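You operate a simulated robot arm through the tools that you are given. There is no shell and no other tool.

Carry out the task below with a simulated robot arm. There is one attempt and no reset: what you move stays moved.

TASK
Fill the steel cup on the plank level from the big heap.
Fine: the cup stays there; fill it with the green scoop, level it with the bar beside it, put scoop and bar back; what runs over may lie on the plank. Set down upright: wooden bar.

It is judged by the outcome, as a careful person would: the job done as asked, and still so three seconds after it is handed in. It fails if anything else is knocked over, pushed out of place, dropped, spilled or broken.

THE ROBOT
A 6-joint arm with a four-finger gripper, fixed in place. Base frame: the origin is on the floor under the middle of its stand, x ahead of it, y to its left, z up. Lengths are in m, angles in degrees, forces in N, time in s.
With the tool pointing down near the work surface it reaches from about 0.52 to 0.9 m from the base axis. Its first joint turns from -166.0 to 166.0 degrees. Payload 3.43 kg.
The TCP is the grasp point between the finger pads, 0.03 m short of the fingertips. In the tool frame z runs along the fingers and y along their closing line. The gripper opens to 0.12 m; its body begins 0.085 m behind the TCP.
Orientation is that of the tool frame in the base frame, as a unit quaternion [x, y, z, w]. With the fingers straight down and closing along the base's y, the tool's x points along the base's -x, its y along +y and its z along -z.

THE INTERFACE
- The arm moves only by the tool arm_command. Its argument "motion" is a list of rows, each an object (a shift or turn left out is 0, a gripper value left out holds the last) with "slide": the shift along the tool's x, y, z in m, a list of three; "delta_rot": the turn, a rotation vector about the tool's x, y, z in degrees, a list of three; "jaw": the closure, from 0 (fully open) to 1 (shut). In form: [{"slide": [tx, ty, tz], "delta_rot": [rx, ry, rz], "jaw": jaw}, ...]. A call has 1 to 20 rows; each row shifts and turns the commanded pose from where the row before left it, along the tool's axes as they then stand. Rows are played at 5 a second. More than 0.05 m and 8.6 degrees between two rows, or a gripper value outside its range, and nothing of the call is played. A pose out of reach is approached as far as the arm can. The call stops where the force on the tool passes 40 N (or 10 N more than at its start, if that is more) or the arm is blocked; 0.2 s more then pass. The fingers move at their own pace (about 0.1362 m/s each) and stop on an object; they squeeze with about 21 N. The grip force told is the motor's: it shows also when the fingers shut on nothing. Time passes only in rows, and 0.2 s behind the last, so rows that do not move let the fingers close. It gives the time, the measured TCP pose, the force on the tool (base axes), the opening and the grip force at its end, in the units of the frame above (readings bear some noise), with the torque about the TCP (base axes, N m) and any sound that the robot's microphone picked up, and new pictures: "views" is both (left out), scene, wrist or none.
- Cameras (640 x 400 px; columns grow to the right, rows downward): "scene" is fixed at [0.2337, -0.492, 1.3683]; the picture's right is [0.75, -0.66, 0.00], its down [-0.38, -0.43, -0.82] and it looks along [0.54, 0.61, -0.58] (base axes); focal length 288 px, centre (320, 200). "wrist" rides on the gripper at [0.071, -0.017, -0.121] in the tool frame; the picture's right is [0.23, 0.97, 0.00], its down [-0.81, 0.19, -0.55] and it looks along [-0.54, 0.13, 0.83] (tool axes); focal length 275 px, centre (320, 200). There is no depth. A picture from a camera that has moved, and an enlarged one, comes with that camera's place and axes in the base frame and with its lens. The place of the scene camera against the robot may be out by one fixed shift of up to 0.025 m in any direction.
- slide_trunk(by): moves the trunk up (or, below 0, down) by that many m; the arm rides with it, the base frame stays. It gives what a move gives, with no picture.
- zoom(camera, box): a new picture of the part [left, top, right, bottom] of that camera's present view, enlarged. No time passes.
- hand_in(): hands the job in; it is judged then, once.

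Nothing tells you positions but the pictures and the camera data. Unless the task says otherwise, let go and move clear before handing in.

The tools are called after "Call:" as a command line: name --argument value ..., lists and objects as JSON in quotes. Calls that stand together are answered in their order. arm_command: Moves the arm, as the interface text tells. Its arguments: {"type":"object","properties":{"motion":{"type":"array","items":{"type":"object","properties":{"slide":{"type":"array","items":{"type":"number"}},"delta_rot":{"type":"array","items":{"type":"number"}},"jaw":{"type":"number"}}}},"views":{"type":"string","enum":["both","scene","wrist","none"]}},"required":["motion"]} The other tools are called the same way: slide_trunk (by) moves the trunk up or down; zoom (camera, box) takes an enlarged picture of a part of a camera's view; hand_in () hands the job in.

At the start:

```text
time_s: 0.0
tool_pos: [0.4746, -0.1528, 1.1847]
ee_rot: [-0.001, 1.0, 0.0, 0.0]
ft_force: [0.2, -0.2, -0.7]
torque: [0.02, -0.02, -0.02]
opening: 0.12
grip_force: 0.0
trunk travel left (down, up): [-0.15, 0.39]
```

scene: 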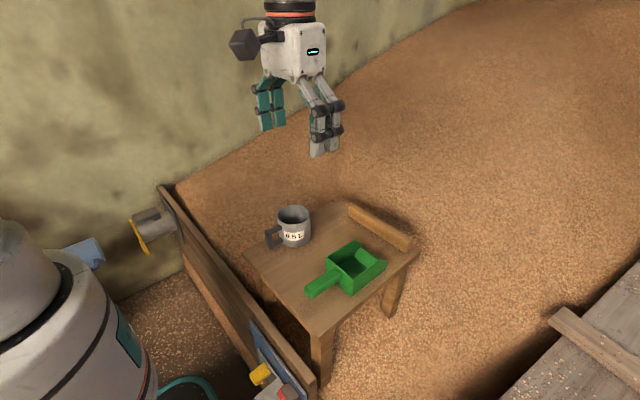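
wrist: 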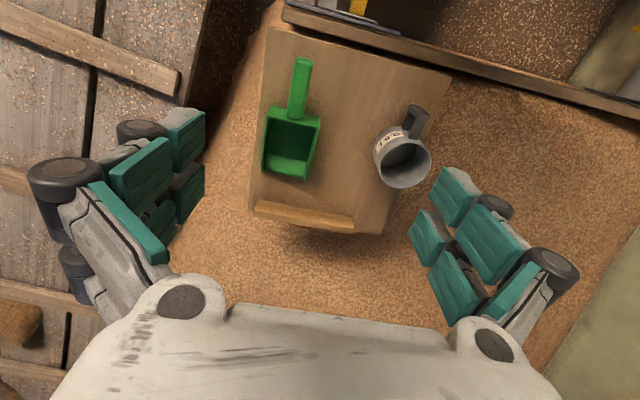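

I see a small plank table holding a steel cup, a green scoop and a wooden bar, with a big heap of grain beyond it. I'll look closer at both views before moving.

Call:
zoom --camera "scene" --box '[220, 170, 460, 320]'

Call:
zoom --camera "wrist" --box '[200, 0, 480, 250]'

Call:
zoom --camera "scene" --box '[0, 0, 640, 400]'

```text
2.67 times, centred on (340, 245) of scene
camera zoom: at [0.2337, -0.492, 1.3683], right [0.75, -0.66, 0.0], down [-0.38, -0.43, -0.82], along [0.54, 0.61, -0.58], focal length 768 px, centre (267, 80)
```

zoom: 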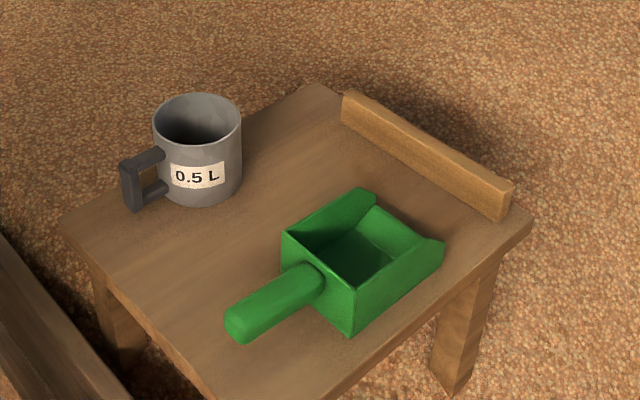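

```text
1.60 times, centred on (340, 125) of wrist
camera zoom: at [0.4034, -0.1707, 1.3053], right [-0.23, 0.97, 0.0], down [0.81, 0.19, 0.55], along [0.54, 0.13, -0.83], focal length 440 px, centre (288, 320)
```

zoom: 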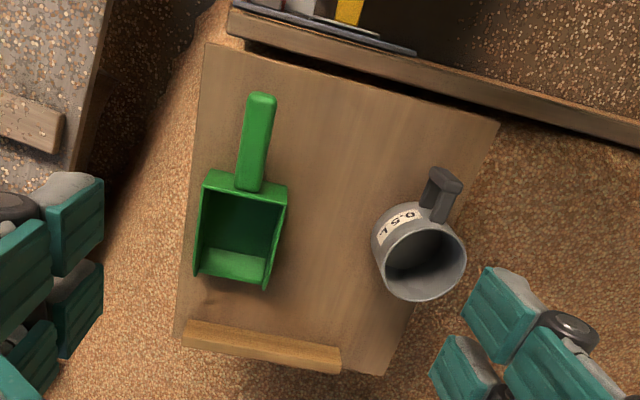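

```text
1.00 times, centred on (320, 200) of scene (not enlarged: the box is as wide or as high as the picture)
camera zoom: at [0.2337, -0.492, 1.3683], right [0.75, -0.66, 0.0], down [-0.38, -0.43, -0.82], along [0.54, 0.61, -0.58], focal length 288 px, centre (320, 200)
```

zoom: 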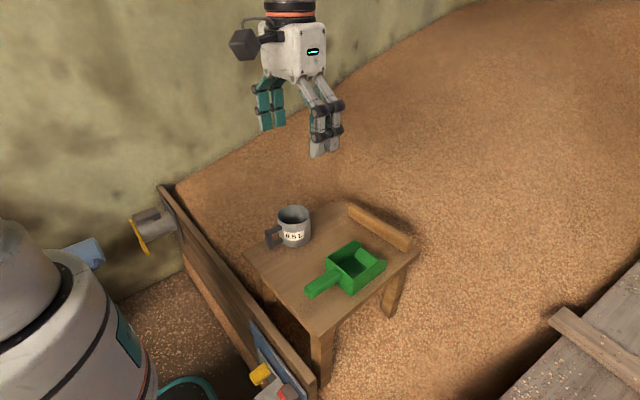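

The plank carries the cup on the left (+y), the scoop on the right with its handle toward the robot, and the bar at the far (+x) edge. I'll move sideways for a second wrist viewpoint to triangulate, because the scene camera has an unknown offset.

Call:
arm_command --motion '[{"slide": [0, 0.05, 0]}, {"slide": [0, 0.05, 0]}, {"slide": [0, 0.05, 0]}, {"slide": [0, 0.05, 0]}, {"slide": [0, 0.05, 0]}, {"slide": [0, 0, 0]}]'

```text
time_s: 1.4
tool_pos: [0.4776, 0.0978, 1.1829]
ee_rot: [0.003, 1.0, 0.0, 0.0]
ft_force: [0.5, 0.6, 0.5]
torque: [-0.02, -0.01, -0.02]
opening: 0.12
grip_force: 0.1
trunk travel left (down, up): [-0.15, 0.39]
camera wrist: at [0.406, 0.0795, 1.3038], right [-0.22, 0.97, 0.0], down [0.81, 0.19, 0.55], along [0.54, 0.12, -0.83], focal length 275 px, centre (320, 200)
```

scene: 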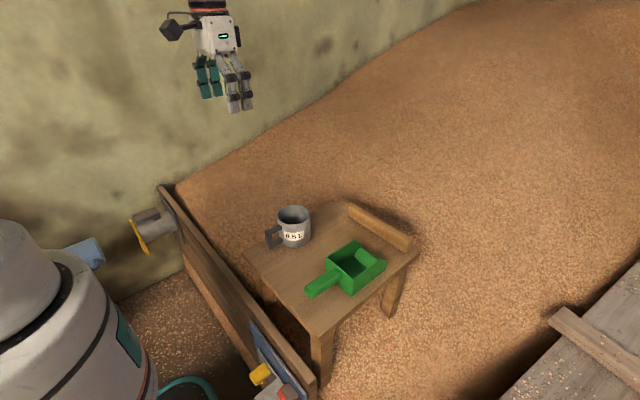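
wrist: 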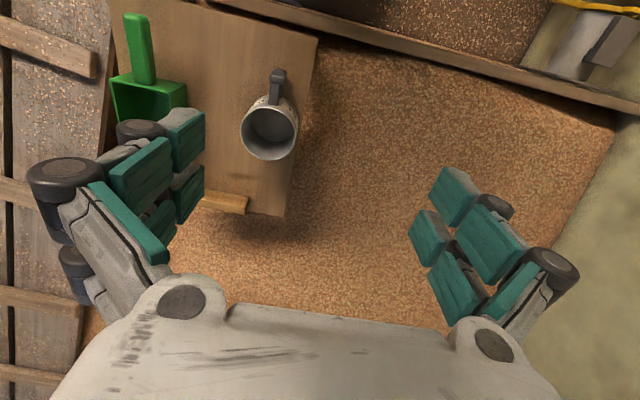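

The plank top comes out at about z=0.763, spanning x 0.44–0.83 and y −0.25–0.09, with the cup near (0.59, 0.03). I'll enlarge this view for better numbers.

Call:
zoom --camera "wrist" --box '[220, 50, 340, 125]'

Call:
zoom --camera "wrist" --box '[90, 0, 330, 220]'

Call:
zoom --camera "scene" --box '[320, 190, 440, 265]'

Call:
zoom --camera "scene" --box '[230, 190, 350, 265]'

Call:
zoom --camera "scene" --box '[295, 230, 415, 305]'

```text
5.33 times, centred on (280, 88) of wrist
camera zoom: at [0.406, 0.0795, 1.3038], right [-0.22, 0.97, 0.0], down [0.81, 0.19, 0.55], along [0.54, 0.12, -0.83], focal length 1468 px, centre (533, 800)
```

zoom: 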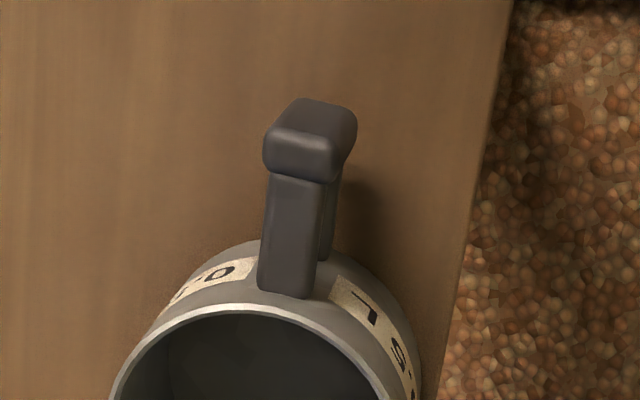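

```text
1.82 times, centred on (210, 110) of wrist
camera zoom: at [0.406, 0.0795, 1.3038], right [-0.22, 0.97, 0.0], down [0.81, 0.19, 0.55], along [0.54, 0.12, -0.83], focal length 500 px, centre (520, 364)
```

zoom: 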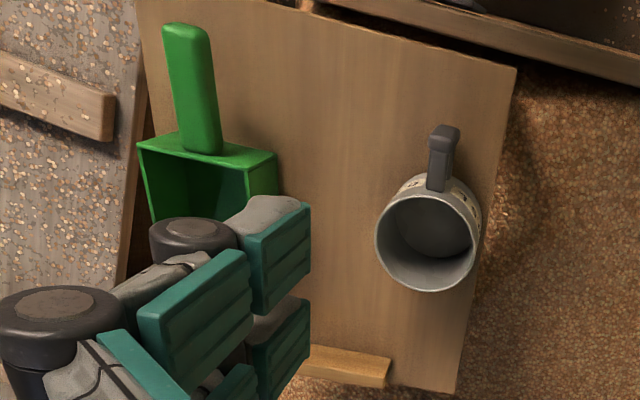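

```text
5.33 times, centred on (380, 228) of scene
camera zoom: at [0.2337, -0.492, 1.3683], right [0.75, -0.66, 0.0], down [-0.38, -0.43, -0.82], along [0.54, 0.61, -0.58], focal length 1536 px, centre (0, 53)
```

zoom: 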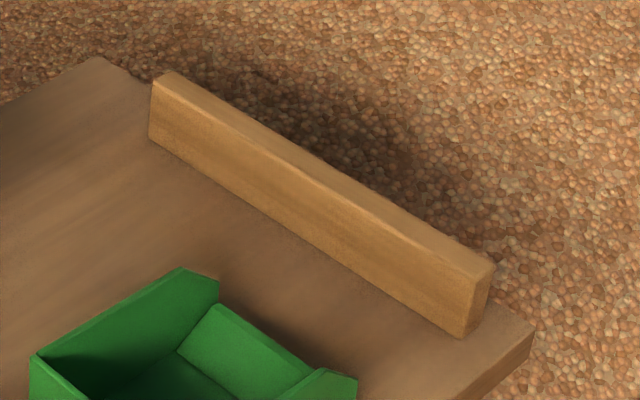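

```text
5.33 times, centred on (290, 228) of scene
camera zoom: at [0.2337, -0.492, 1.3683], right [0.75, -0.66, 0.0], down [-0.38, -0.43, -0.82], along [0.54, 0.61, -0.58], focal length 1536 px, centre (480, 53)
```

zoom: 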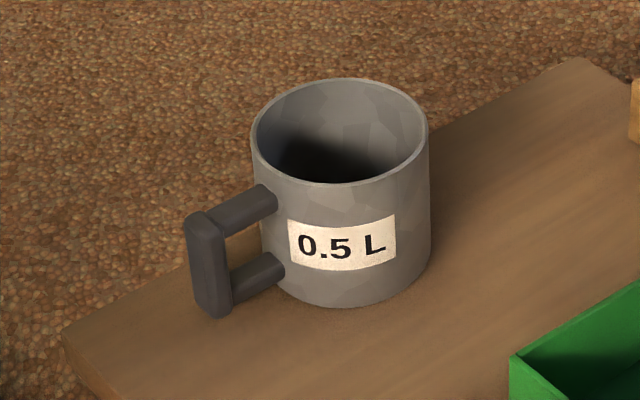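

```text
5.33 times, centred on (355, 268) of scene
camera zoom: at [0.2337, -0.492, 1.3683], right [0.75, -0.66, 0.0], down [-0.38, -0.43, -0.82], along [0.54, 0.61, -0.58], focal length 1536 px, centre (133, -160)
```

zoom: 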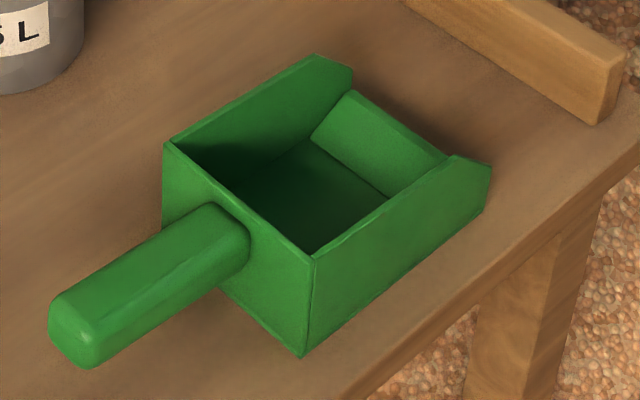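

The scoop is an open box with a ramped front lip and a straight handle at the back, and the bar stands on its narrow edge. I'll go lower over the scoop to measure it.

Call:
arm_command --motion '[{"slide": [0, -0.043, 0.022]}, {"slide": [0, -0.043, 0.022]}, {"slide": [0, -0.043, 0.022]}, {"slide": [0, -0.043, 0.022]}, {"slide": [0, -0.043, 0.022]}, {"slide": [0, -0.043, 0.022]}, {"slide": [0, -0.043, 0.022]}, {"slide": [0, 0, 0]}]' --views "both"

```text
time_s: 3.2
tool_pos: [0.4744, -0.2058, 1.0292]
ee_rot: [0.0, 1.0, 0.0, 0.0]
ft_force: [-0.1, -0.3, -0.9]
torque: [0.02, -0.01, 0.01]
opening: 0.1202
grip_force: 0.0
trunk travel left (down, up): [-0.15, 0.39]
camera wrist: at [0.4027, -0.2236, 1.1511], right [-0.23, 0.97, 0.0], down [0.81, 0.19, 0.55], along [0.54, 0.13, -0.83], focal length 275 px, centre (320, 200)
```

scene: 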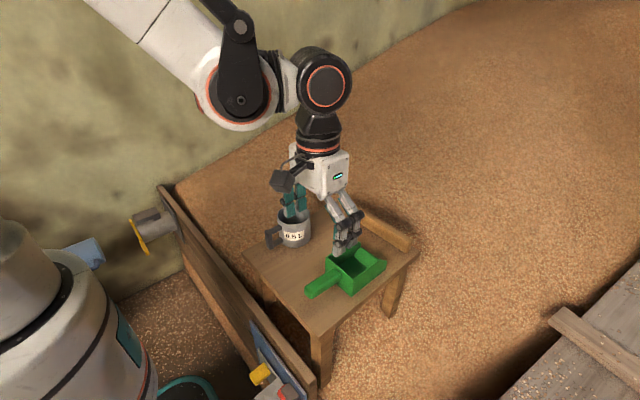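
wrist: 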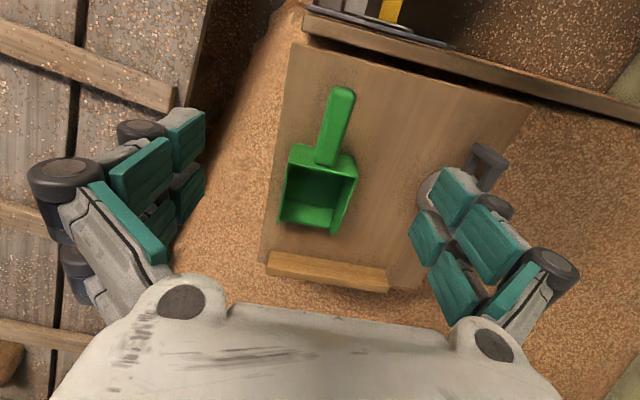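

Call:
zoom --camera "wrist" --box '[240, 75, 400, 175]'

Call:
zoom --camera "wrist" --box '[250, 190, 410, 290]'

Call:
zoom --camera "wrist" --box '[240, 20, 560, 300]'

```text
4.00 times, centred on (320, 125) of wrist
camera zoom: at [0.4027, -0.2236, 1.1511], right [-0.23, 0.97, 0.0], down [0.81, 0.19, 0.55], along [0.54, 0.13, -0.83], focal length 1101 px, centre (320, 500)
```

zoom: 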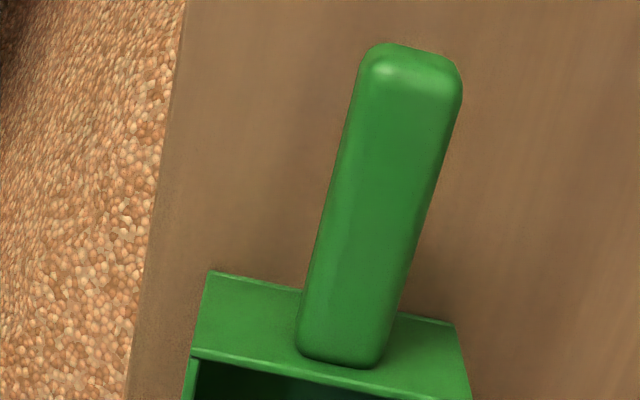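

```text
4.00 times, centred on (330, 240) of wrist
camera zoom: at [0.4027, -0.2236, 1.1511], right [-0.23, 0.97, 0.0], down [0.81, 0.19, 0.55], along [0.54, 0.13, -0.83], focal length 1101 px, centre (280, 40)
```

zoom: 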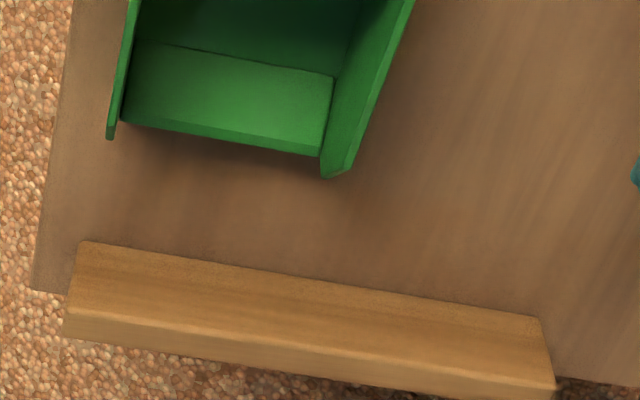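

```text
1.43 times, centred on (400, 160) of wrist
camera zoom: at [0.4027, -0.2236, 1.1511], right [-0.23, 0.97, 0.0], down [0.81, 0.19, 0.55], along [0.54, 0.13, -0.83], focal length 393 px, centre (206, 257)
```

zoom: 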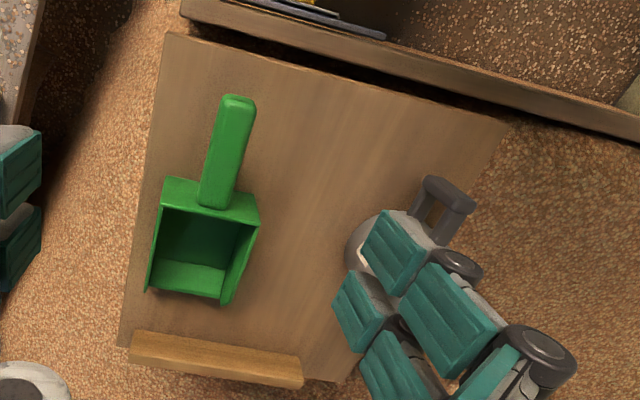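

The plank is at z≈0.763. The scoop box spans x 0.565–0.695 and y −0.228 to −0.132 with its top near 0.83, its handle lies along x at y≈−0.18, and the bar spans y −0.229 to 0.005 at x≈0.80, 0.041 tall. Next I need the heap surface height beyond the bar, so I'll take two wrist views with a short baseline.

Call:
arm_command --motion '[{"slide": [-0.037, 0.019, 0.0]}, {"slide": [-0.037, 0.019, 0.0]}, {"slide": [-0.037, 0.019, 0.0]}, {"slide": [-0.037, 0.019, 0.0]}, {"slide": [0, 0, 0]}]' --views "wrist"

Call:
zoom --camera "wrist" --box '[200, 150, 420, 290]'

Call:
arm_command --motion '[{"slide": [0, 0.03, 0.0]}, {"slide": [0, 0, 0]}, {"slide": [0, 0, 0]}]' --views "wrist"

Call:
zoom --camera "wrist" --box '[200, 150, 420, 290]'

```text
time_s: 4.4
tool_pos: [0.6237, -0.1258, 1.0318]
ee_rot: [0.0, 1.0, 0.0, 0.001]
ft_force: [0.9, -0.1, -0.5]
torque: [0.01, 0.02, -0.05]
opening: 0.12
grip_force: 0.1
trunk travel left (down, up): [-0.15, 0.39]
camera wrist: at [0.5523, -0.144, 1.1534], right [-0.23, 0.97, 0.0], down [0.81, 0.19, 0.55], along [0.54, 0.13, -0.83], focal length 275 px, centre (320, 200)
```

wrist: 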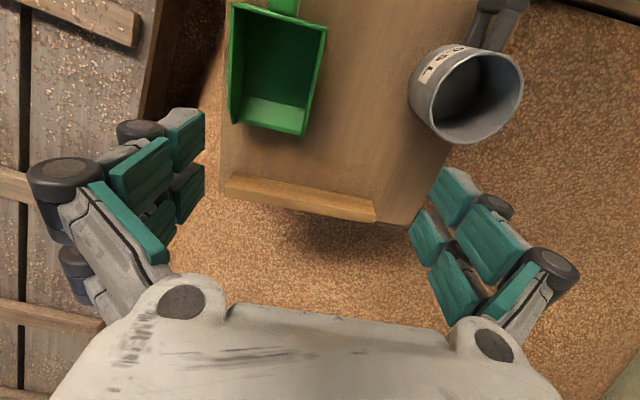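

```text
2.86 times, centred on (310, 220) of wrist
camera zoom: at [0.5523, -0.144, 1.1534], right [-0.23, 0.97, 0.0], down [0.81, 0.19, 0.55], along [0.54, 0.13, -0.83], focal length 786 px, centre (349, 143)
```

zoom: 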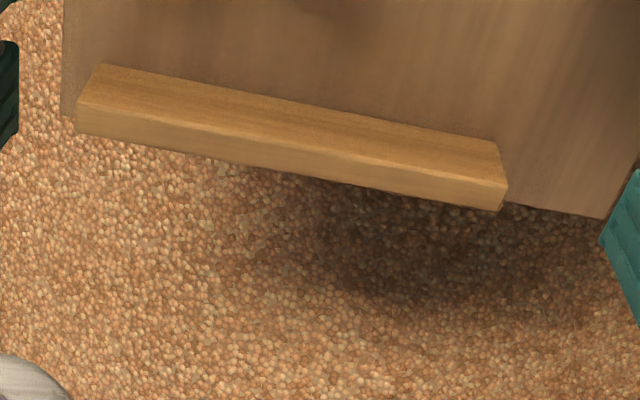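

```text
time_s: 5.2
tool_pos: [0.6246, -0.0976, 1.0304]
ee_rot: [0.0, 1.0, 0.0, 0.0]
ft_force: [-0.1, 0.0, 0.2]
torque: [-0.01, -0.02, 0.02]
opening: 0.1203
grip_force: 0.2
trunk travel left (down, up): [-0.15, 0.39]
camera wrist: at [0.5529, -0.115, 1.1517], right [-0.23, 0.97, 0.0], down [0.81, 0.19, 0.55], along [0.54, 0.13, -0.83], focal length 275 px, centre (320, 200)
```

wrist: 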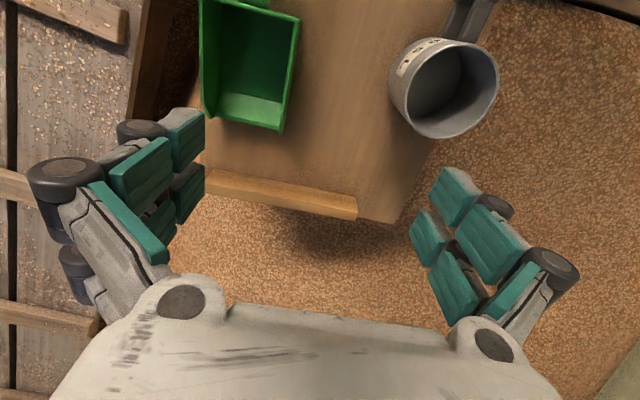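

```text
2.86 times, centred on (310, 220) of wrist
camera zoom: at [0.5529, -0.115, 1.1517], right [-0.23, 0.97, 0.0], down [0.81, 0.19, 0.55], along [0.54, 0.13, -0.83], focal length 786 px, centre (349, 143)
```

zoom: 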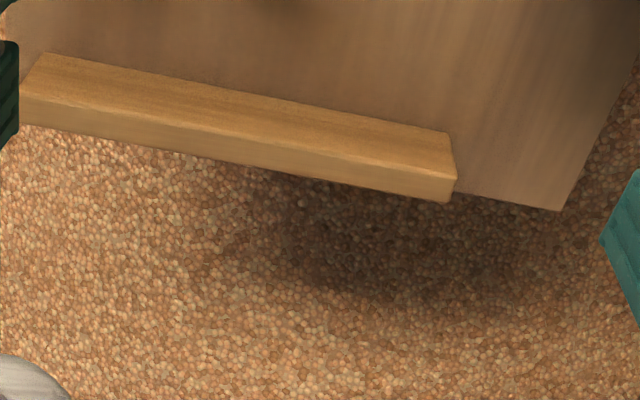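

The shadow behind the bar suggests the heap surface is somewhat below plank level. I'll match individual grains in strongly enlarged views from two close positions to measure it.

Call:
zoom --camera "wrist" --box '[310, 240, 390, 290]'

Call:
zoom --camera "wrist" --box '[210, 230, 290, 280]'

Call:
arm_command --motion '[{"slide": [0, 0.02, 0.0]}, {"slide": [0, 0, 0]}, {"slide": [0, 0, 0]}]' --views "none"

Call:
zoom --camera "wrist" --box '[310, 240, 390, 290]'

Call:
zoom --camera "wrist" --box '[210, 230, 290, 280]'

```text
8.00 times, centred on (350, 265) of wrist
camera zoom: at [0.5529, -0.115, 1.1517], right [-0.23, 0.97, 0.0], down [0.81, 0.19, 0.55], along [0.54, 0.13, -0.83], focal length 2202 px, centre (80, -320)
```

zoom: 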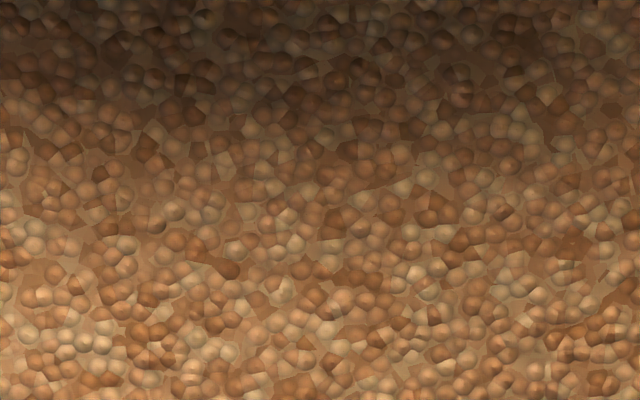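

```text
8.00 times, centred on (250, 255) of wrist
camera zoom: at [0.5529, -0.115, 1.1517], right [-0.23, 0.97, 0.0], down [0.81, 0.19, 0.55], along [0.54, 0.13, -0.83], focal length 2202 px, centre (880, -240)
```

zoom: 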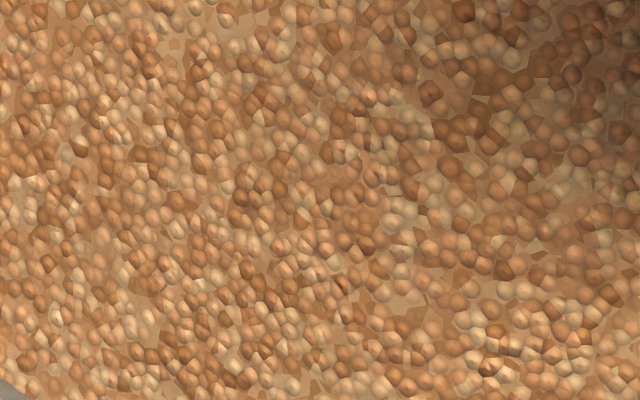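

```text
time_s: 6.0
tool_pos: [0.6255, -0.0775, 1.0303]
ee_rot: [0.0, 1.0, 0.001, 0.0]
ft_force: [-0.3, -0.2, 0.3]
torque: [-0.02, 0.02, 0.01]
opening: 0.12
grip_force: 0.0
trunk travel left (down, up): [-0.15, 0.39]
```

```text
8.00 times, centred on (350, 265) of wrist
camera zoom: at [0.5527, -0.0958, 1.1514], right [-0.23, 0.97, 0.0], down [0.81, 0.19, 0.55], along [0.54, 0.13, -0.83], focal length 2202 px, centre (80, -320)
```

zoom: 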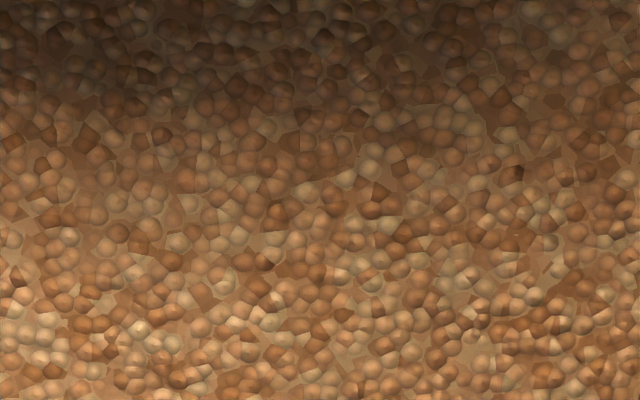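

```text
8.00 times, centred on (250, 255) of wrist
camera zoom: at [0.5527, -0.0958, 1.1514], right [-0.23, 0.97, 0.0], down [0.81, 0.19, 0.55], along [0.54, 0.13, -0.83], focal length 2202 px, centre (880, -240)
```

zoom: 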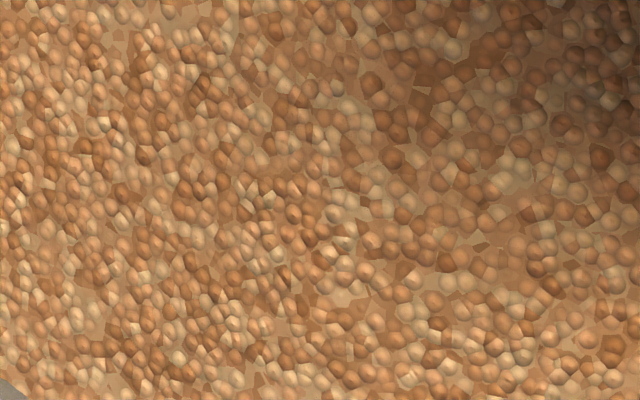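

Grain matching puts the heap around z≈0.6 at x≈1.1, and it rises toward the left wall, so I'll scoop on the open left (+y) side of the plank. First I'll move above the scoop handle.

Call:
arm_command --motion '[{"slide": [0.0289, -0.0256, 0.02]}, {"slide": [0.0289, -0.0256, 0.02]}, {"slide": [0.0289, -0.0256, 0.02]}, {"slide": [0.0289, -0.0256, 0.02]}, {"slide": [0, 0, 0]}]' --views "both"

Call:
zoom --camera "scene" --box '[260, 180, 420, 320]'

Call:
zoom --camera "wrist" --box '[200, 0, 420, 200]'

```text
time_s: 7.2
tool_pos: [0.5086, -0.1815, 0.9506]
ee_rot: [0.0, 1.0, -0.001, 0.0]
ft_force: [0.7, -0.1, -0.7]
torque: [0.03, -0.01, 0.0]
opening: 0.12
grip_force: 0.0
trunk travel left (down, up): [-0.15, 0.39]
camera wrist: at [0.4373, -0.1993, 1.0718], right [-0.23, 0.97, 0.0], down [0.81, 0.19, 0.55], along [0.54, 0.13, -0.83], focal length 275 px, centre (320, 200)
```

scene: 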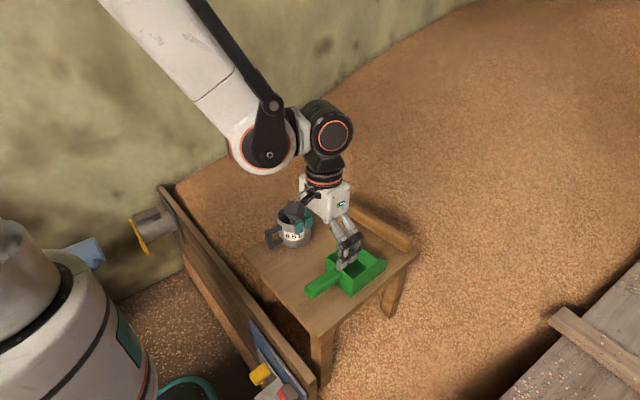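
wrist: 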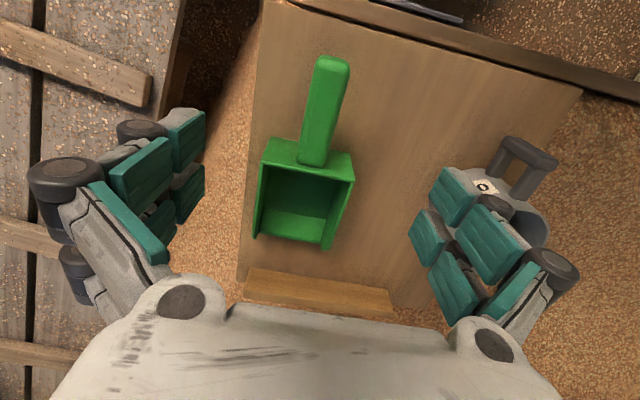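

```text
2.86 times, centred on (340, 250) of scene
camera zoom: at [0.2337, -0.492, 1.3683], right [0.75, -0.66, 0.0], down [-0.38, -0.43, -0.82], along [0.54, 0.61, -0.58], focal length 823 px, centre (263, 57)
```

zoom: 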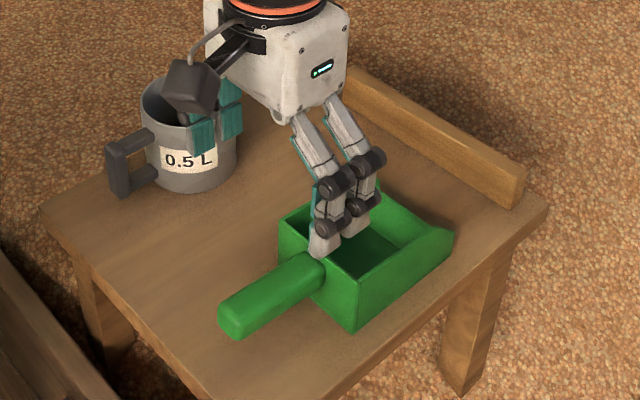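

```text
2.00 times, centred on (310, 100) of wrist
camera zoom: at [0.4373, -0.1993, 1.0718], right [-0.23, 0.97, 0.0], down [0.81, 0.19, 0.55], along [0.54, 0.13, -0.83], focal length 551 px, centre (340, 400)
```

zoom: 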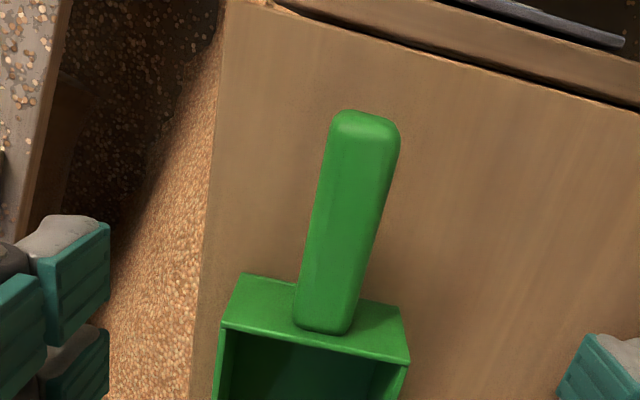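

The handle rises slightly toward its free end, with its centre at about (0.51, −0.18, 0.815). I'll descend over it with open fingers and check before gripping.

Call:
arm_command --motion '[{"slide": [0, 0, 0.035]}, {"slide": [0, 0, 0.035]}, {"slide": [0, 0, 0.035]}, {"slide": [0, 0, 0.028]}, {"slide": [0, 0, 0]}]' --views "both"

Call:
zoom --camera "scene" --box '[280, 220, 400, 310]'

Call:
zoom --camera "wrist" --box '[160, 0, 480, 200]'

```text
time_s: 8.4
tool_pos: [0.506, -0.182, 0.8177]
ee_rot: [0.0, 1.0, 0.0, 0.0]
ft_force: [0.3, -0.1, -0.2]
torque: [0.01, 0.03, 0.01]
opening: 0.12
grip_force: 0.0
trunk travel left (down, up): [-0.15, 0.39]
camera wrist: at [0.436, -0.1994, 0.9385], right [-0.23, 0.97, 0.0], down [0.81, 0.19, 0.55], along [0.54, 0.13, -0.83], focal length 275 px, centre (320, 200)
```

scene: 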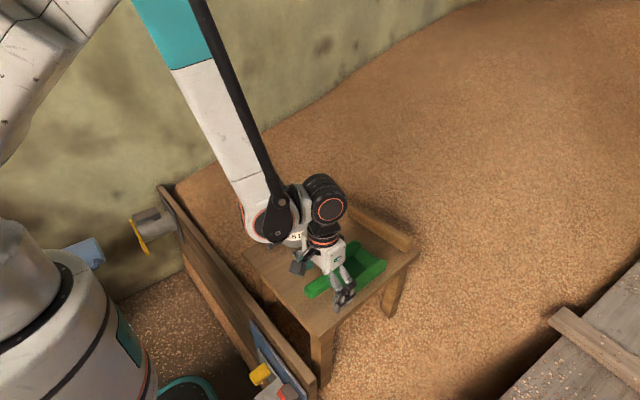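
wrist: 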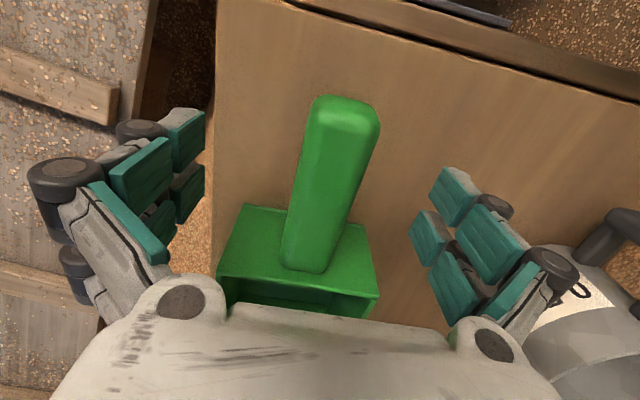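

```text
4.44 times, centred on (340, 265) of scene
camera zoom: at [0.2337, -0.492, 1.3683], right [0.75, -0.66, 0.0], down [-0.38, -0.43, -0.82], along [0.54, 0.61, -0.58], focal length 1280 px, centre (231, -89)
```

zoom: 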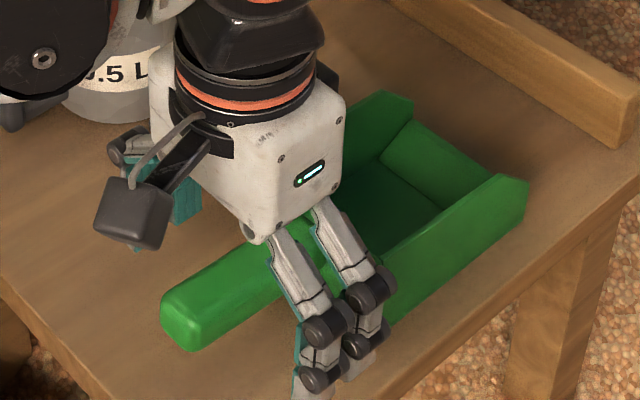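

```text
2.00 times, centred on (320, 100) of wrist
camera zoom: at [0.436, -0.1994, 0.9385], right [-0.23, 0.97, 0.0], down [0.81, 0.19, 0.55], along [0.54, 0.13, -0.83], focal length 551 px, centre (320, 400)
```

zoom: 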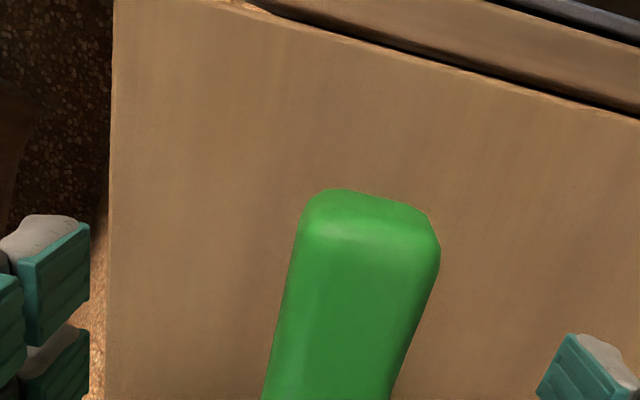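

The handle sits between the pads, clear of the scoop's back wall. I'll close on it now.

Call:
arm_command --motion '[{"jaw": 1.0}, {"jaw": 1.0}, {"jaw": 1.0}, {"jaw": 1.0}]' --views "both"

Call:
zoom --camera "scene" --box '[280, 220, 400, 310]'

```text
time_s: 9.4
tool_pos: [0.5083, -0.1807, 0.818]
ee_rot: [0.0, 1.0, -0.001, -0.001]
ft_force: [-1.7, 0.0, 1.6]
torque: [0.08, -0.02, 0.05]
opening: 0.0288
grip_force: 20.9
trunk travel left (down, up): [-0.15, 0.39]
camera wrist: at [0.4358, -0.1993, 0.9389], right [-0.23, 0.97, 0.0], down [0.81, 0.19, 0.55], along [0.54, 0.13, -0.83], focal length 275 px, centre (320, 200)
```

scene: 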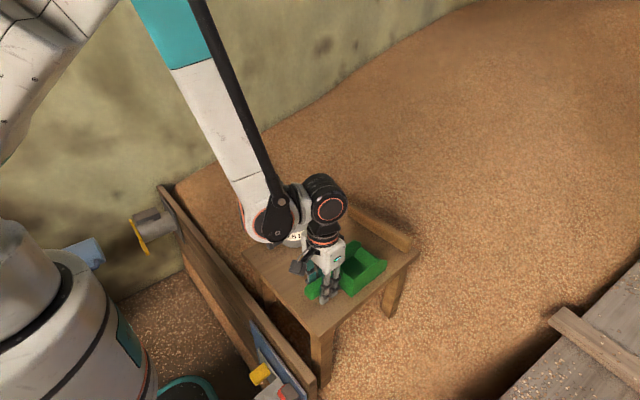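
wrist: 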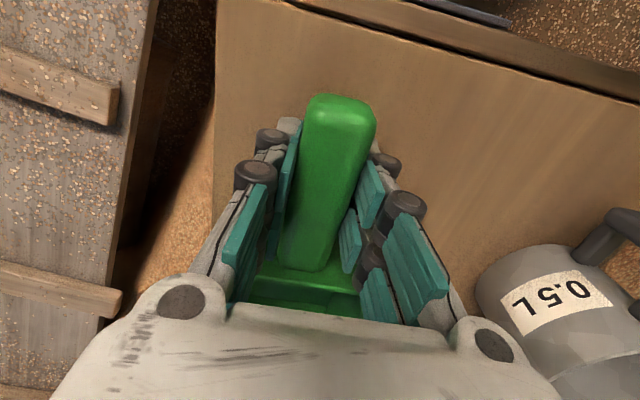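

```text
4.44 times, centred on (340, 265) of scene
camera zoom: at [0.2337, -0.492, 1.3683], right [0.75, -0.66, 0.0], down [-0.38, -0.43, -0.82], along [0.54, 0.61, -0.58], focal length 1280 px, centre (231, -89)
```

zoom: 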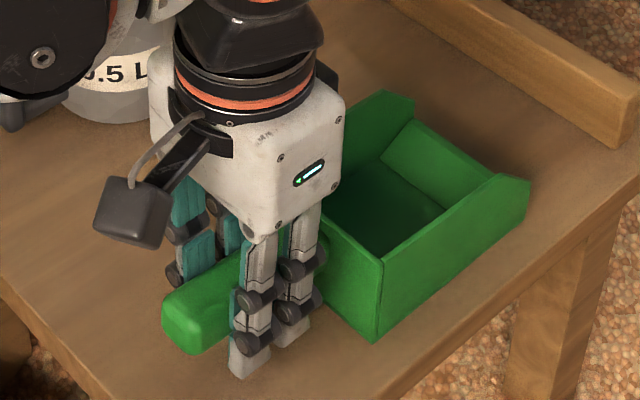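

Gripped at 0.0288 m opening. I'll remember TCP (0.508, −0.181, 0.818) as the put-back pose and lift straight up gently.

Call:
arm_command --motion '[{"slide": [0, 0, -0.01]}, {"slide": [0, 0, -0.03]}, {"slide": [0, 0, -0.04]}, {"slide": [0, 0, -0.04]}, {"slide": [0, 0, -0.04]}, {"slide": [0, 0, 0]}]' --views "both"

Call:
zoom --camera "scene" --box '[240, 150, 440, 320]'

```text
time_s: 10.8
tool_pos: [0.5046, -0.1812, 0.9745]
ee_rot: [0.0, 1.0, 0.001, 0.0]
ft_force: [0.1, 0.5, -1.1]
torque: [-0.03, 0.08, -0.02]
opening: 0.0286
grip_force: 21.4
trunk travel left (down, up): [-0.15, 0.39]
camera wrist: at [0.4329, -0.1997, 1.0966], right [-0.23, 0.97, 0.0], down [0.81, 0.19, 0.55], along [0.54, 0.13, -0.83], focal length 275 px, centre (320, 200)
```

scene: 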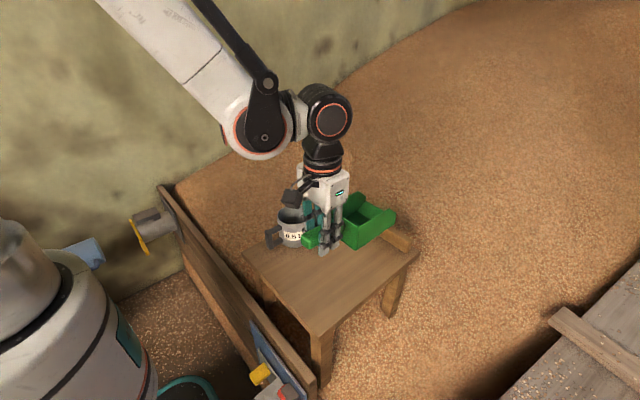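
wrist: 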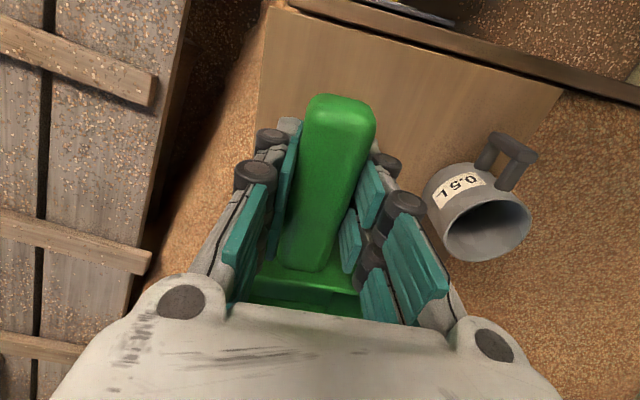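

```text
2.35 times, centred on (340, 235) of scene
camera zoom: at [0.2337, -0.492, 1.3683], right [0.75, -0.66, 0.0], down [-0.38, -0.43, -0.82], along [0.54, 0.61, -0.58], focal length 678 px, centre (273, 118)
```

zoom: 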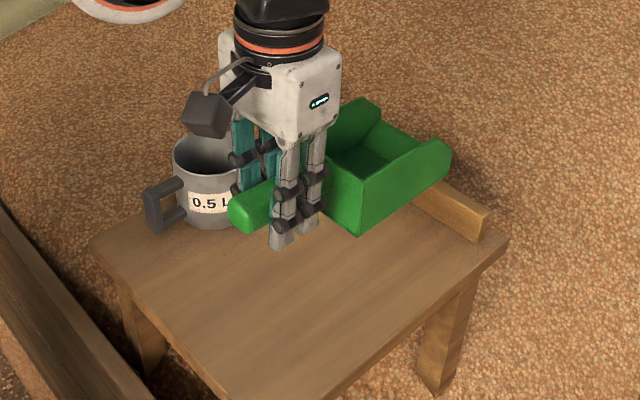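

The scoop is held level and secure. I'll carry it over to the left of the plank at a safe height, then yaw it to point radially outward at the heap.

Call:
arm_command --motion '[{"slide": [-0.002, 0.049, -0.003]}, {"slide": [-0.002, 0.049, -0.003]}, {"slide": [-0.002, 0.049, -0.003]}, {"slide": [-0.002, 0.049, -0.003]}, {"slide": [-0.002, 0.049, -0.003]}, {"slide": [-0.002, 0.049, -0.003]}, {"slide": [-0.002, 0.049, -0.003]}, {"slide": [-0.002, 0.049, -0.003]}, {"slide": [-0.002, 0.049, -0.003]}, {"slide": [-0.002, 0.049, -0.003]}, {"slide": [-0.002, 0.049, -0.003]}, {"delta_rot": [0, 0, -7]}, {"delta_rot": [0, 0, -7]}, {"delta_rot": [0, 0, -7]}, {"delta_rot": [0, 0, -7]}, {"delta_rot": [0, 0, -7]}, {}]' --views "both"

```text
time_s: 14.4
tool_pos: [0.5298, 0.3594, 1.0091]
ee_rot: [-0.302, 0.953, 0.0, 0.0]
ft_force: [-0.3, -0.3, -0.8]
torque: [-0.04, 0.05, 0.02]
opening: 0.0286
grip_force: 20.6
trunk travel left (down, up): [-0.15, 0.39]
camera wrist: at [0.4809, 0.3029, 1.131], right [-0.75, 0.66, 0.0], down [0.55, 0.62, 0.55], along [0.37, 0.41, -0.83], focal length 275 px, centre (320, 200)
```

scene: 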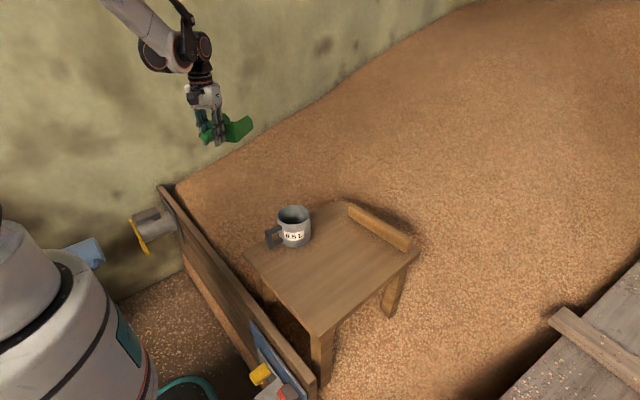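
wrist: 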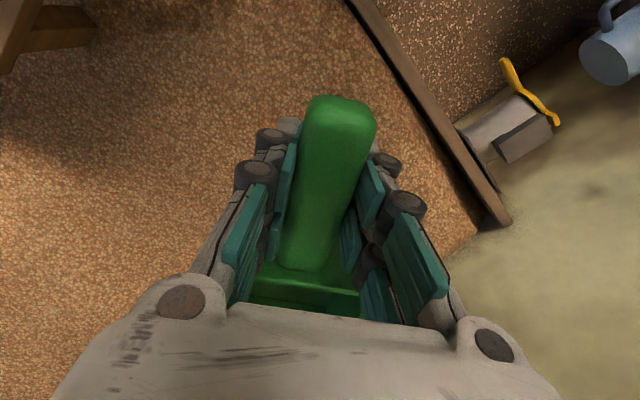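

The scoop is over the left part of the heap, pointing outward. I'll pitch the mouth down about 35° so the lip leads, draw back slightly, and come down toward the surface.

Call:
arm_command --motion '[{"slide": [0.04, 0, 0]}, {"delta_rot": [0, 7, 0]}, {"delta_rot": [0, 7, 0]}, {"delta_rot": [0, 7, 0]}, {"delta_rot": [0, 7, 0]}, {"delta_rot": [0, 7, 0]}, {}]' --views "both"

Call:
zoom --camera "scene" --box '[130, 50, 330, 220]'

```text
time_s: 16.0
tool_pos: [0.4978, 0.3373, 1.0104]
ee_rot: [-0.293, 0.931, -0.066, -0.208]
ft_force: [-0.1, 0.3, -1.1]
torque: [-0.05, 0.04, -0.03]
opening: 0.0286
grip_force: 20.2
out of reach, approached as far as the arm can: row 6
trunk travel left (down, up): [-0.15, 0.39]
camera wrist: at [0.4956, 0.3138, 1.1499], right [-0.73, 0.68, 0.1], down [0.68, 0.71, 0.15], along [0.03, 0.18, -0.98], focal length 275 px, centre (320, 200)
```

scene: 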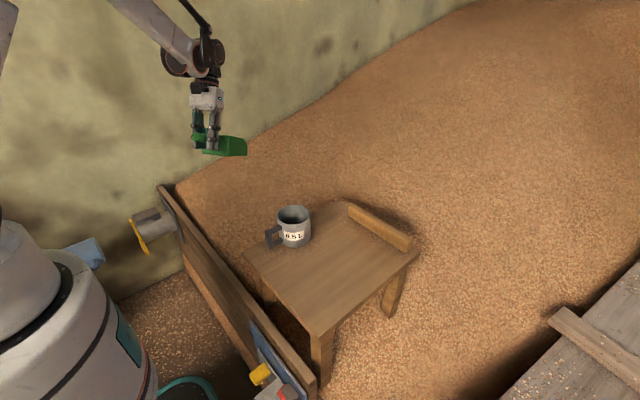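
wrist: 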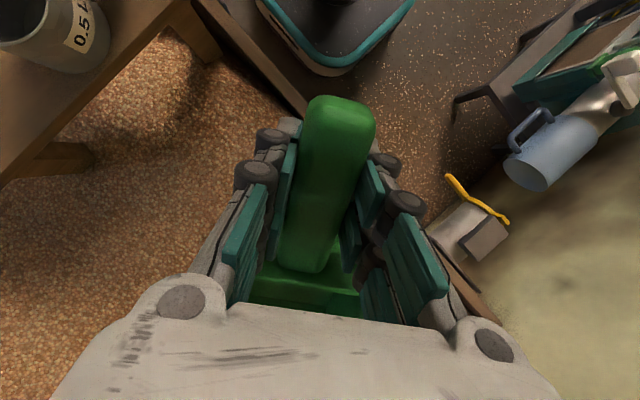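

```text
2.35 times, centred on (230, 135) of scene
camera zoom: at [0.2337, -0.492, 1.3683], right [0.75, -0.66, 0.0], down [-0.38, -0.43, -0.82], along [0.54, 0.61, -0.58], focal length 678 px, centre (532, 353)
```

zoom: 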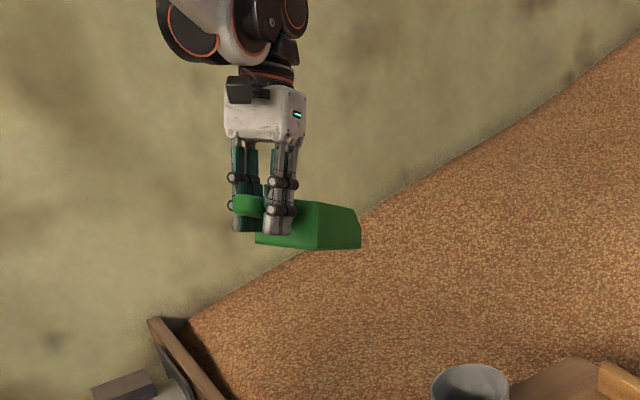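

The arm only managed about 25° of pitch here (out of reach on the last row). I'll lower toward the heap and see whether more pitch becomes available.

Call:
arm_command --motion '[{"slide": [-0.0229, 0, 0.0328]}, {"slide": [-0.0229, 0, 0.0328]}, {"slide": [-0.0229, 0, 0.0328]}, {}]' --views "scene"

Call:
zoom --camera "scene" --box '[130, 50, 330, 220]'

```text
time_s: 17.0
tool_pos: [0.5125, 0.3448, 0.8923]
ee_rot: [-0.293, 0.931, -0.065, -0.208]
ft_force: [0.9, -0.8, -1.5]
torque: [-0.09, 0.1, 0.01]
opening: 0.0286
grip_force: 21.2
trunk travel left (down, up): [-0.15, 0.39]
```

scene: 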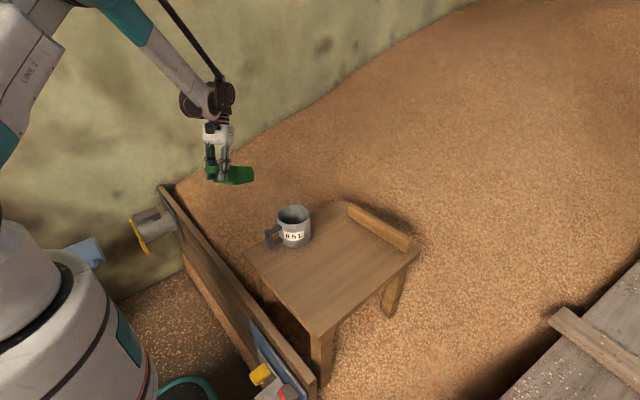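

```text
2.35 times, centred on (230, 135) of scene
camera zoom: at [0.2337, -0.492, 1.3683], right [0.75, -0.66, 0.0], down [-0.38, -0.43, -0.82], along [0.54, 0.61, -0.58], focal length 678 px, centre (532, 353)
```

zoom: 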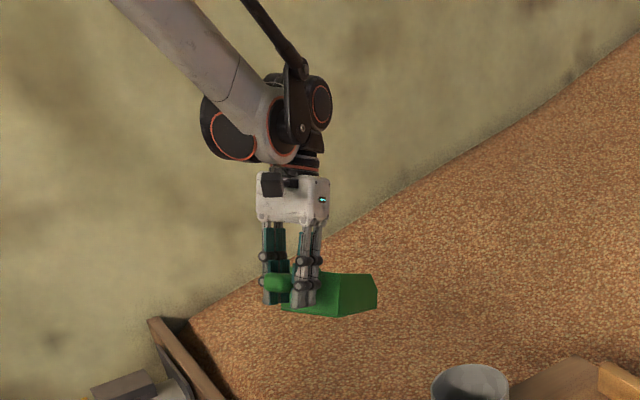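

Commanded pitch stayed at ~25°. I'll try adding pitch at this lower height.

Call:
arm_command --motion '[{"delta_rot": [0, 7, 0]}, {"delta_rot": [0, 7, 0]}, {"delta_rot": [0, 7, 0]}, {}]' --views "none"

```text
time_s: 18.0
tool_pos: [0.512, 0.3472, 0.8919]
ee_rot: [-0.293, 0.931, -0.065, -0.207]
ft_force: [0.4, 0.7, -1.8]
torque: [-0.02, 0.05, 0.02]
opening: 0.0287
grip_force: 21.4
out of reach, approached as far as the arm can: row 1, 2, 3
trunk travel left (down, up): [-0.15, 0.39]
```

The pitch limit is probably a wrist joint limit, so a higher shoulder (steeper forearm) should help. I'll raise the trunk and test.

Call:
slide_trunk --by 0.2

Call:
arm_command --motion '[{"delta_rot": [0, 7, 0]}, {"delta_rot": [0, 7, 0]}, {}]' --views "none"

```text
time_s: 20.2
tool_pos: [0.5131, 0.3472, 1.0908]
ee_rot: [-0.293, 0.931, -0.065, -0.208]
ft_force: [-0.4, -1.2, -1.8]
torque: [-0.03, 0.07, 0.0]
opening: 0.0287
grip_force: 21.0
trunk travel left (down, up): [-0.35, 0.19]
```

```text
time_s: 21.0
tool_pos: [0.5131, 0.3468, 1.0912]
ee_rot: [-0.293, 0.931, -0.065, -0.208]
ft_force: [0.3, 0.1, -0.3]
torque: [-0.06, 0.08, 0.06]
opening: 0.0288
grip_force: 20.9
out of reach, approached as far as the arm can: row 1, 2
trunk travel left (down, up): [-0.35, 0.19]
```

Call:
arm_command --motion '[{"slide": [-0.0169, 0, 0.0362]}, {"slide": [-0.0169, 0, 0.0362]}, {"slide": [-0.0169, 0, 0.0362]}, {"slide": [-0.0169, 0, 0.0362]}, {"delta_rot": [0, 3.5, 0]}, {"delta_rot": [0, 3.5, 0]}, {"delta_rot": [0, 3.5, 0]}, {"delta_rot": [0, 3.5, 0]}, {}]' --views "scene"

```text
time_s: 23.0
tool_pos: [0.5126, 0.3471, 0.9315]
ee_rot: [-0.293, 0.931, -0.064, -0.209]
ft_force: [0.9, -0.6, -0.1]
torque: [-0.04, 0.04, -0.02]
opening: 0.0288
grip_force: 21.0
out of reach, approached as far as the arm can: row 5, 6, 7, 8
trunk travel left (down, up): [-0.35, 0.19]
```

scene: 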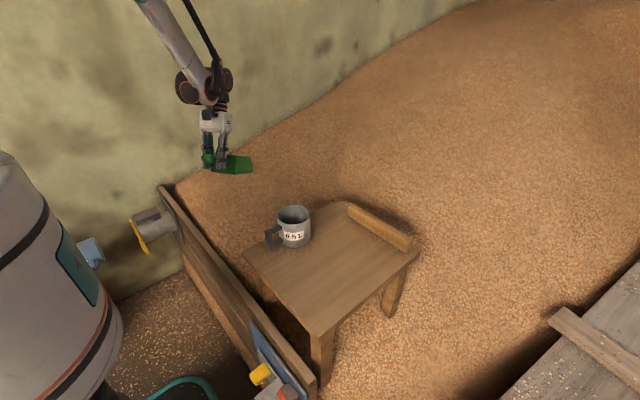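

The pitch stops at 25° toward the base regardless of height, so it looks like a fixed wrist limit in that direction. I'll test how far the tool can tilt the other way (fingers outward).

Call:
arm_command --motion '[{"delta_rot": [0, -8, 0]}, {"delta_rot": [0, -8, 0]}, {"delta_rot": [0, -8, 0]}, {"delta_rot": [0, -8, 0]}, {"delta_rot": [0, -8, 0]}, {"delta_rot": [0, -8, 0]}, {"delta_rot": [0, -8, 0]}, {"delta_rot": [0, -8, 0]}, {"delta_rot": [0, -8, 0]}, {"delta_rot": [0, -8, 0]}, {}]' --views "scene"

```text
time_s: 25.4
tool_pos: [0.6514, 0.4473, 1.0204]
ee_rot: [-0.266, 0.847, 0.14, 0.439]
ft_force: [-0.3, -1.1, -1.1]
torque: [-0.04, 0.07, 0.02]
opening: 0.0287
grip_force: 20.8
out of reach, approached as far as the arm can: row 5, 6, 7, 8, 9, 10
trunk travel left (down, up): [-0.35, 0.19]
```

scene: 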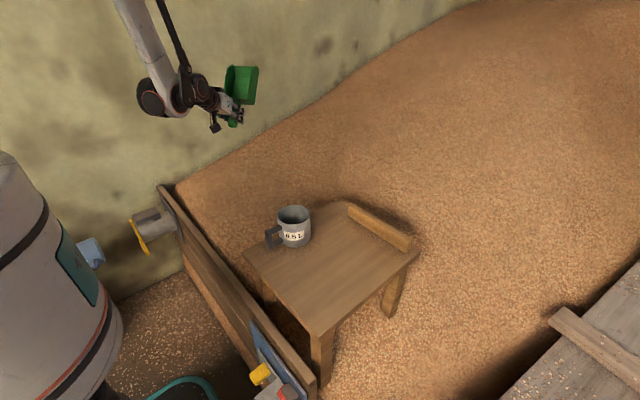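

Tilting outward works to 55° but needs a larger radius. Next I'll level out, pull back, and test sideways tilt, which matters for pouring.

Call:
arm_command --motion '[{"delta_rot": [0, 7.8, 0]}, {"delta_rot": [0, 7.8, 0]}, {"delta_rot": [0, 7.8, 0]}, {"delta_rot": [0, 7.8, 0]}, {"delta_rot": [0, 7.8, 0]}, {"delta_rot": [0, 7.8, 0]}, {"delta_rot": [0, 7.8, 0]}, {"slide": [0.05, 0, 0]}, {"slide": [0.05, 0, 0]}, {}]' --views "none"

Call:
arm_command --motion '[{"delta_rot": [8, 0, 0]}, {"delta_rot": [8, 0, 0]}, {"delta_rot": [8, 0, 0]}, {"delta_rot": [8, 0, 0]}, {"delta_rot": [8, 0, 0]}, {"delta_rot": [8, 0, 0]}, {"delta_rot": [8, 0, 0]}, {"delta_rot": [8, 0, 0]}, {"delta_rot": [8, 0, 0]}, {}]' --views "scene"

```text
time_s: 27.6
tool_pos: [0.5682, 0.3888, 1.0202]
ee_rot: [-0.3, 0.954, 0.002, 0.001]
ft_force: [0.1, 0.3, -1.3]
torque: [-0.03, 0.09, 0.02]
opening: 0.0287
grip_force: 21.1
trunk travel left (down, up): [-0.35, 0.19]
```

```text
time_s: 29.8
tool_pos: [0.57, 0.3905, 1.0208]
ee_rot: [-0.241, 0.773, -0.56, 0.178]
ft_force: [0.0, -0.5, -1.2]
torque: [-0.04, 0.04, -0.02]
opening: 0.0289
grip_force: 21.0
trunk travel left (down, up): [-0.35, 0.19]
```

scene: 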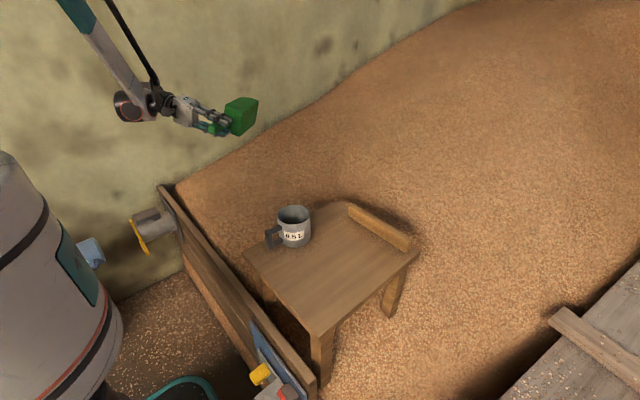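

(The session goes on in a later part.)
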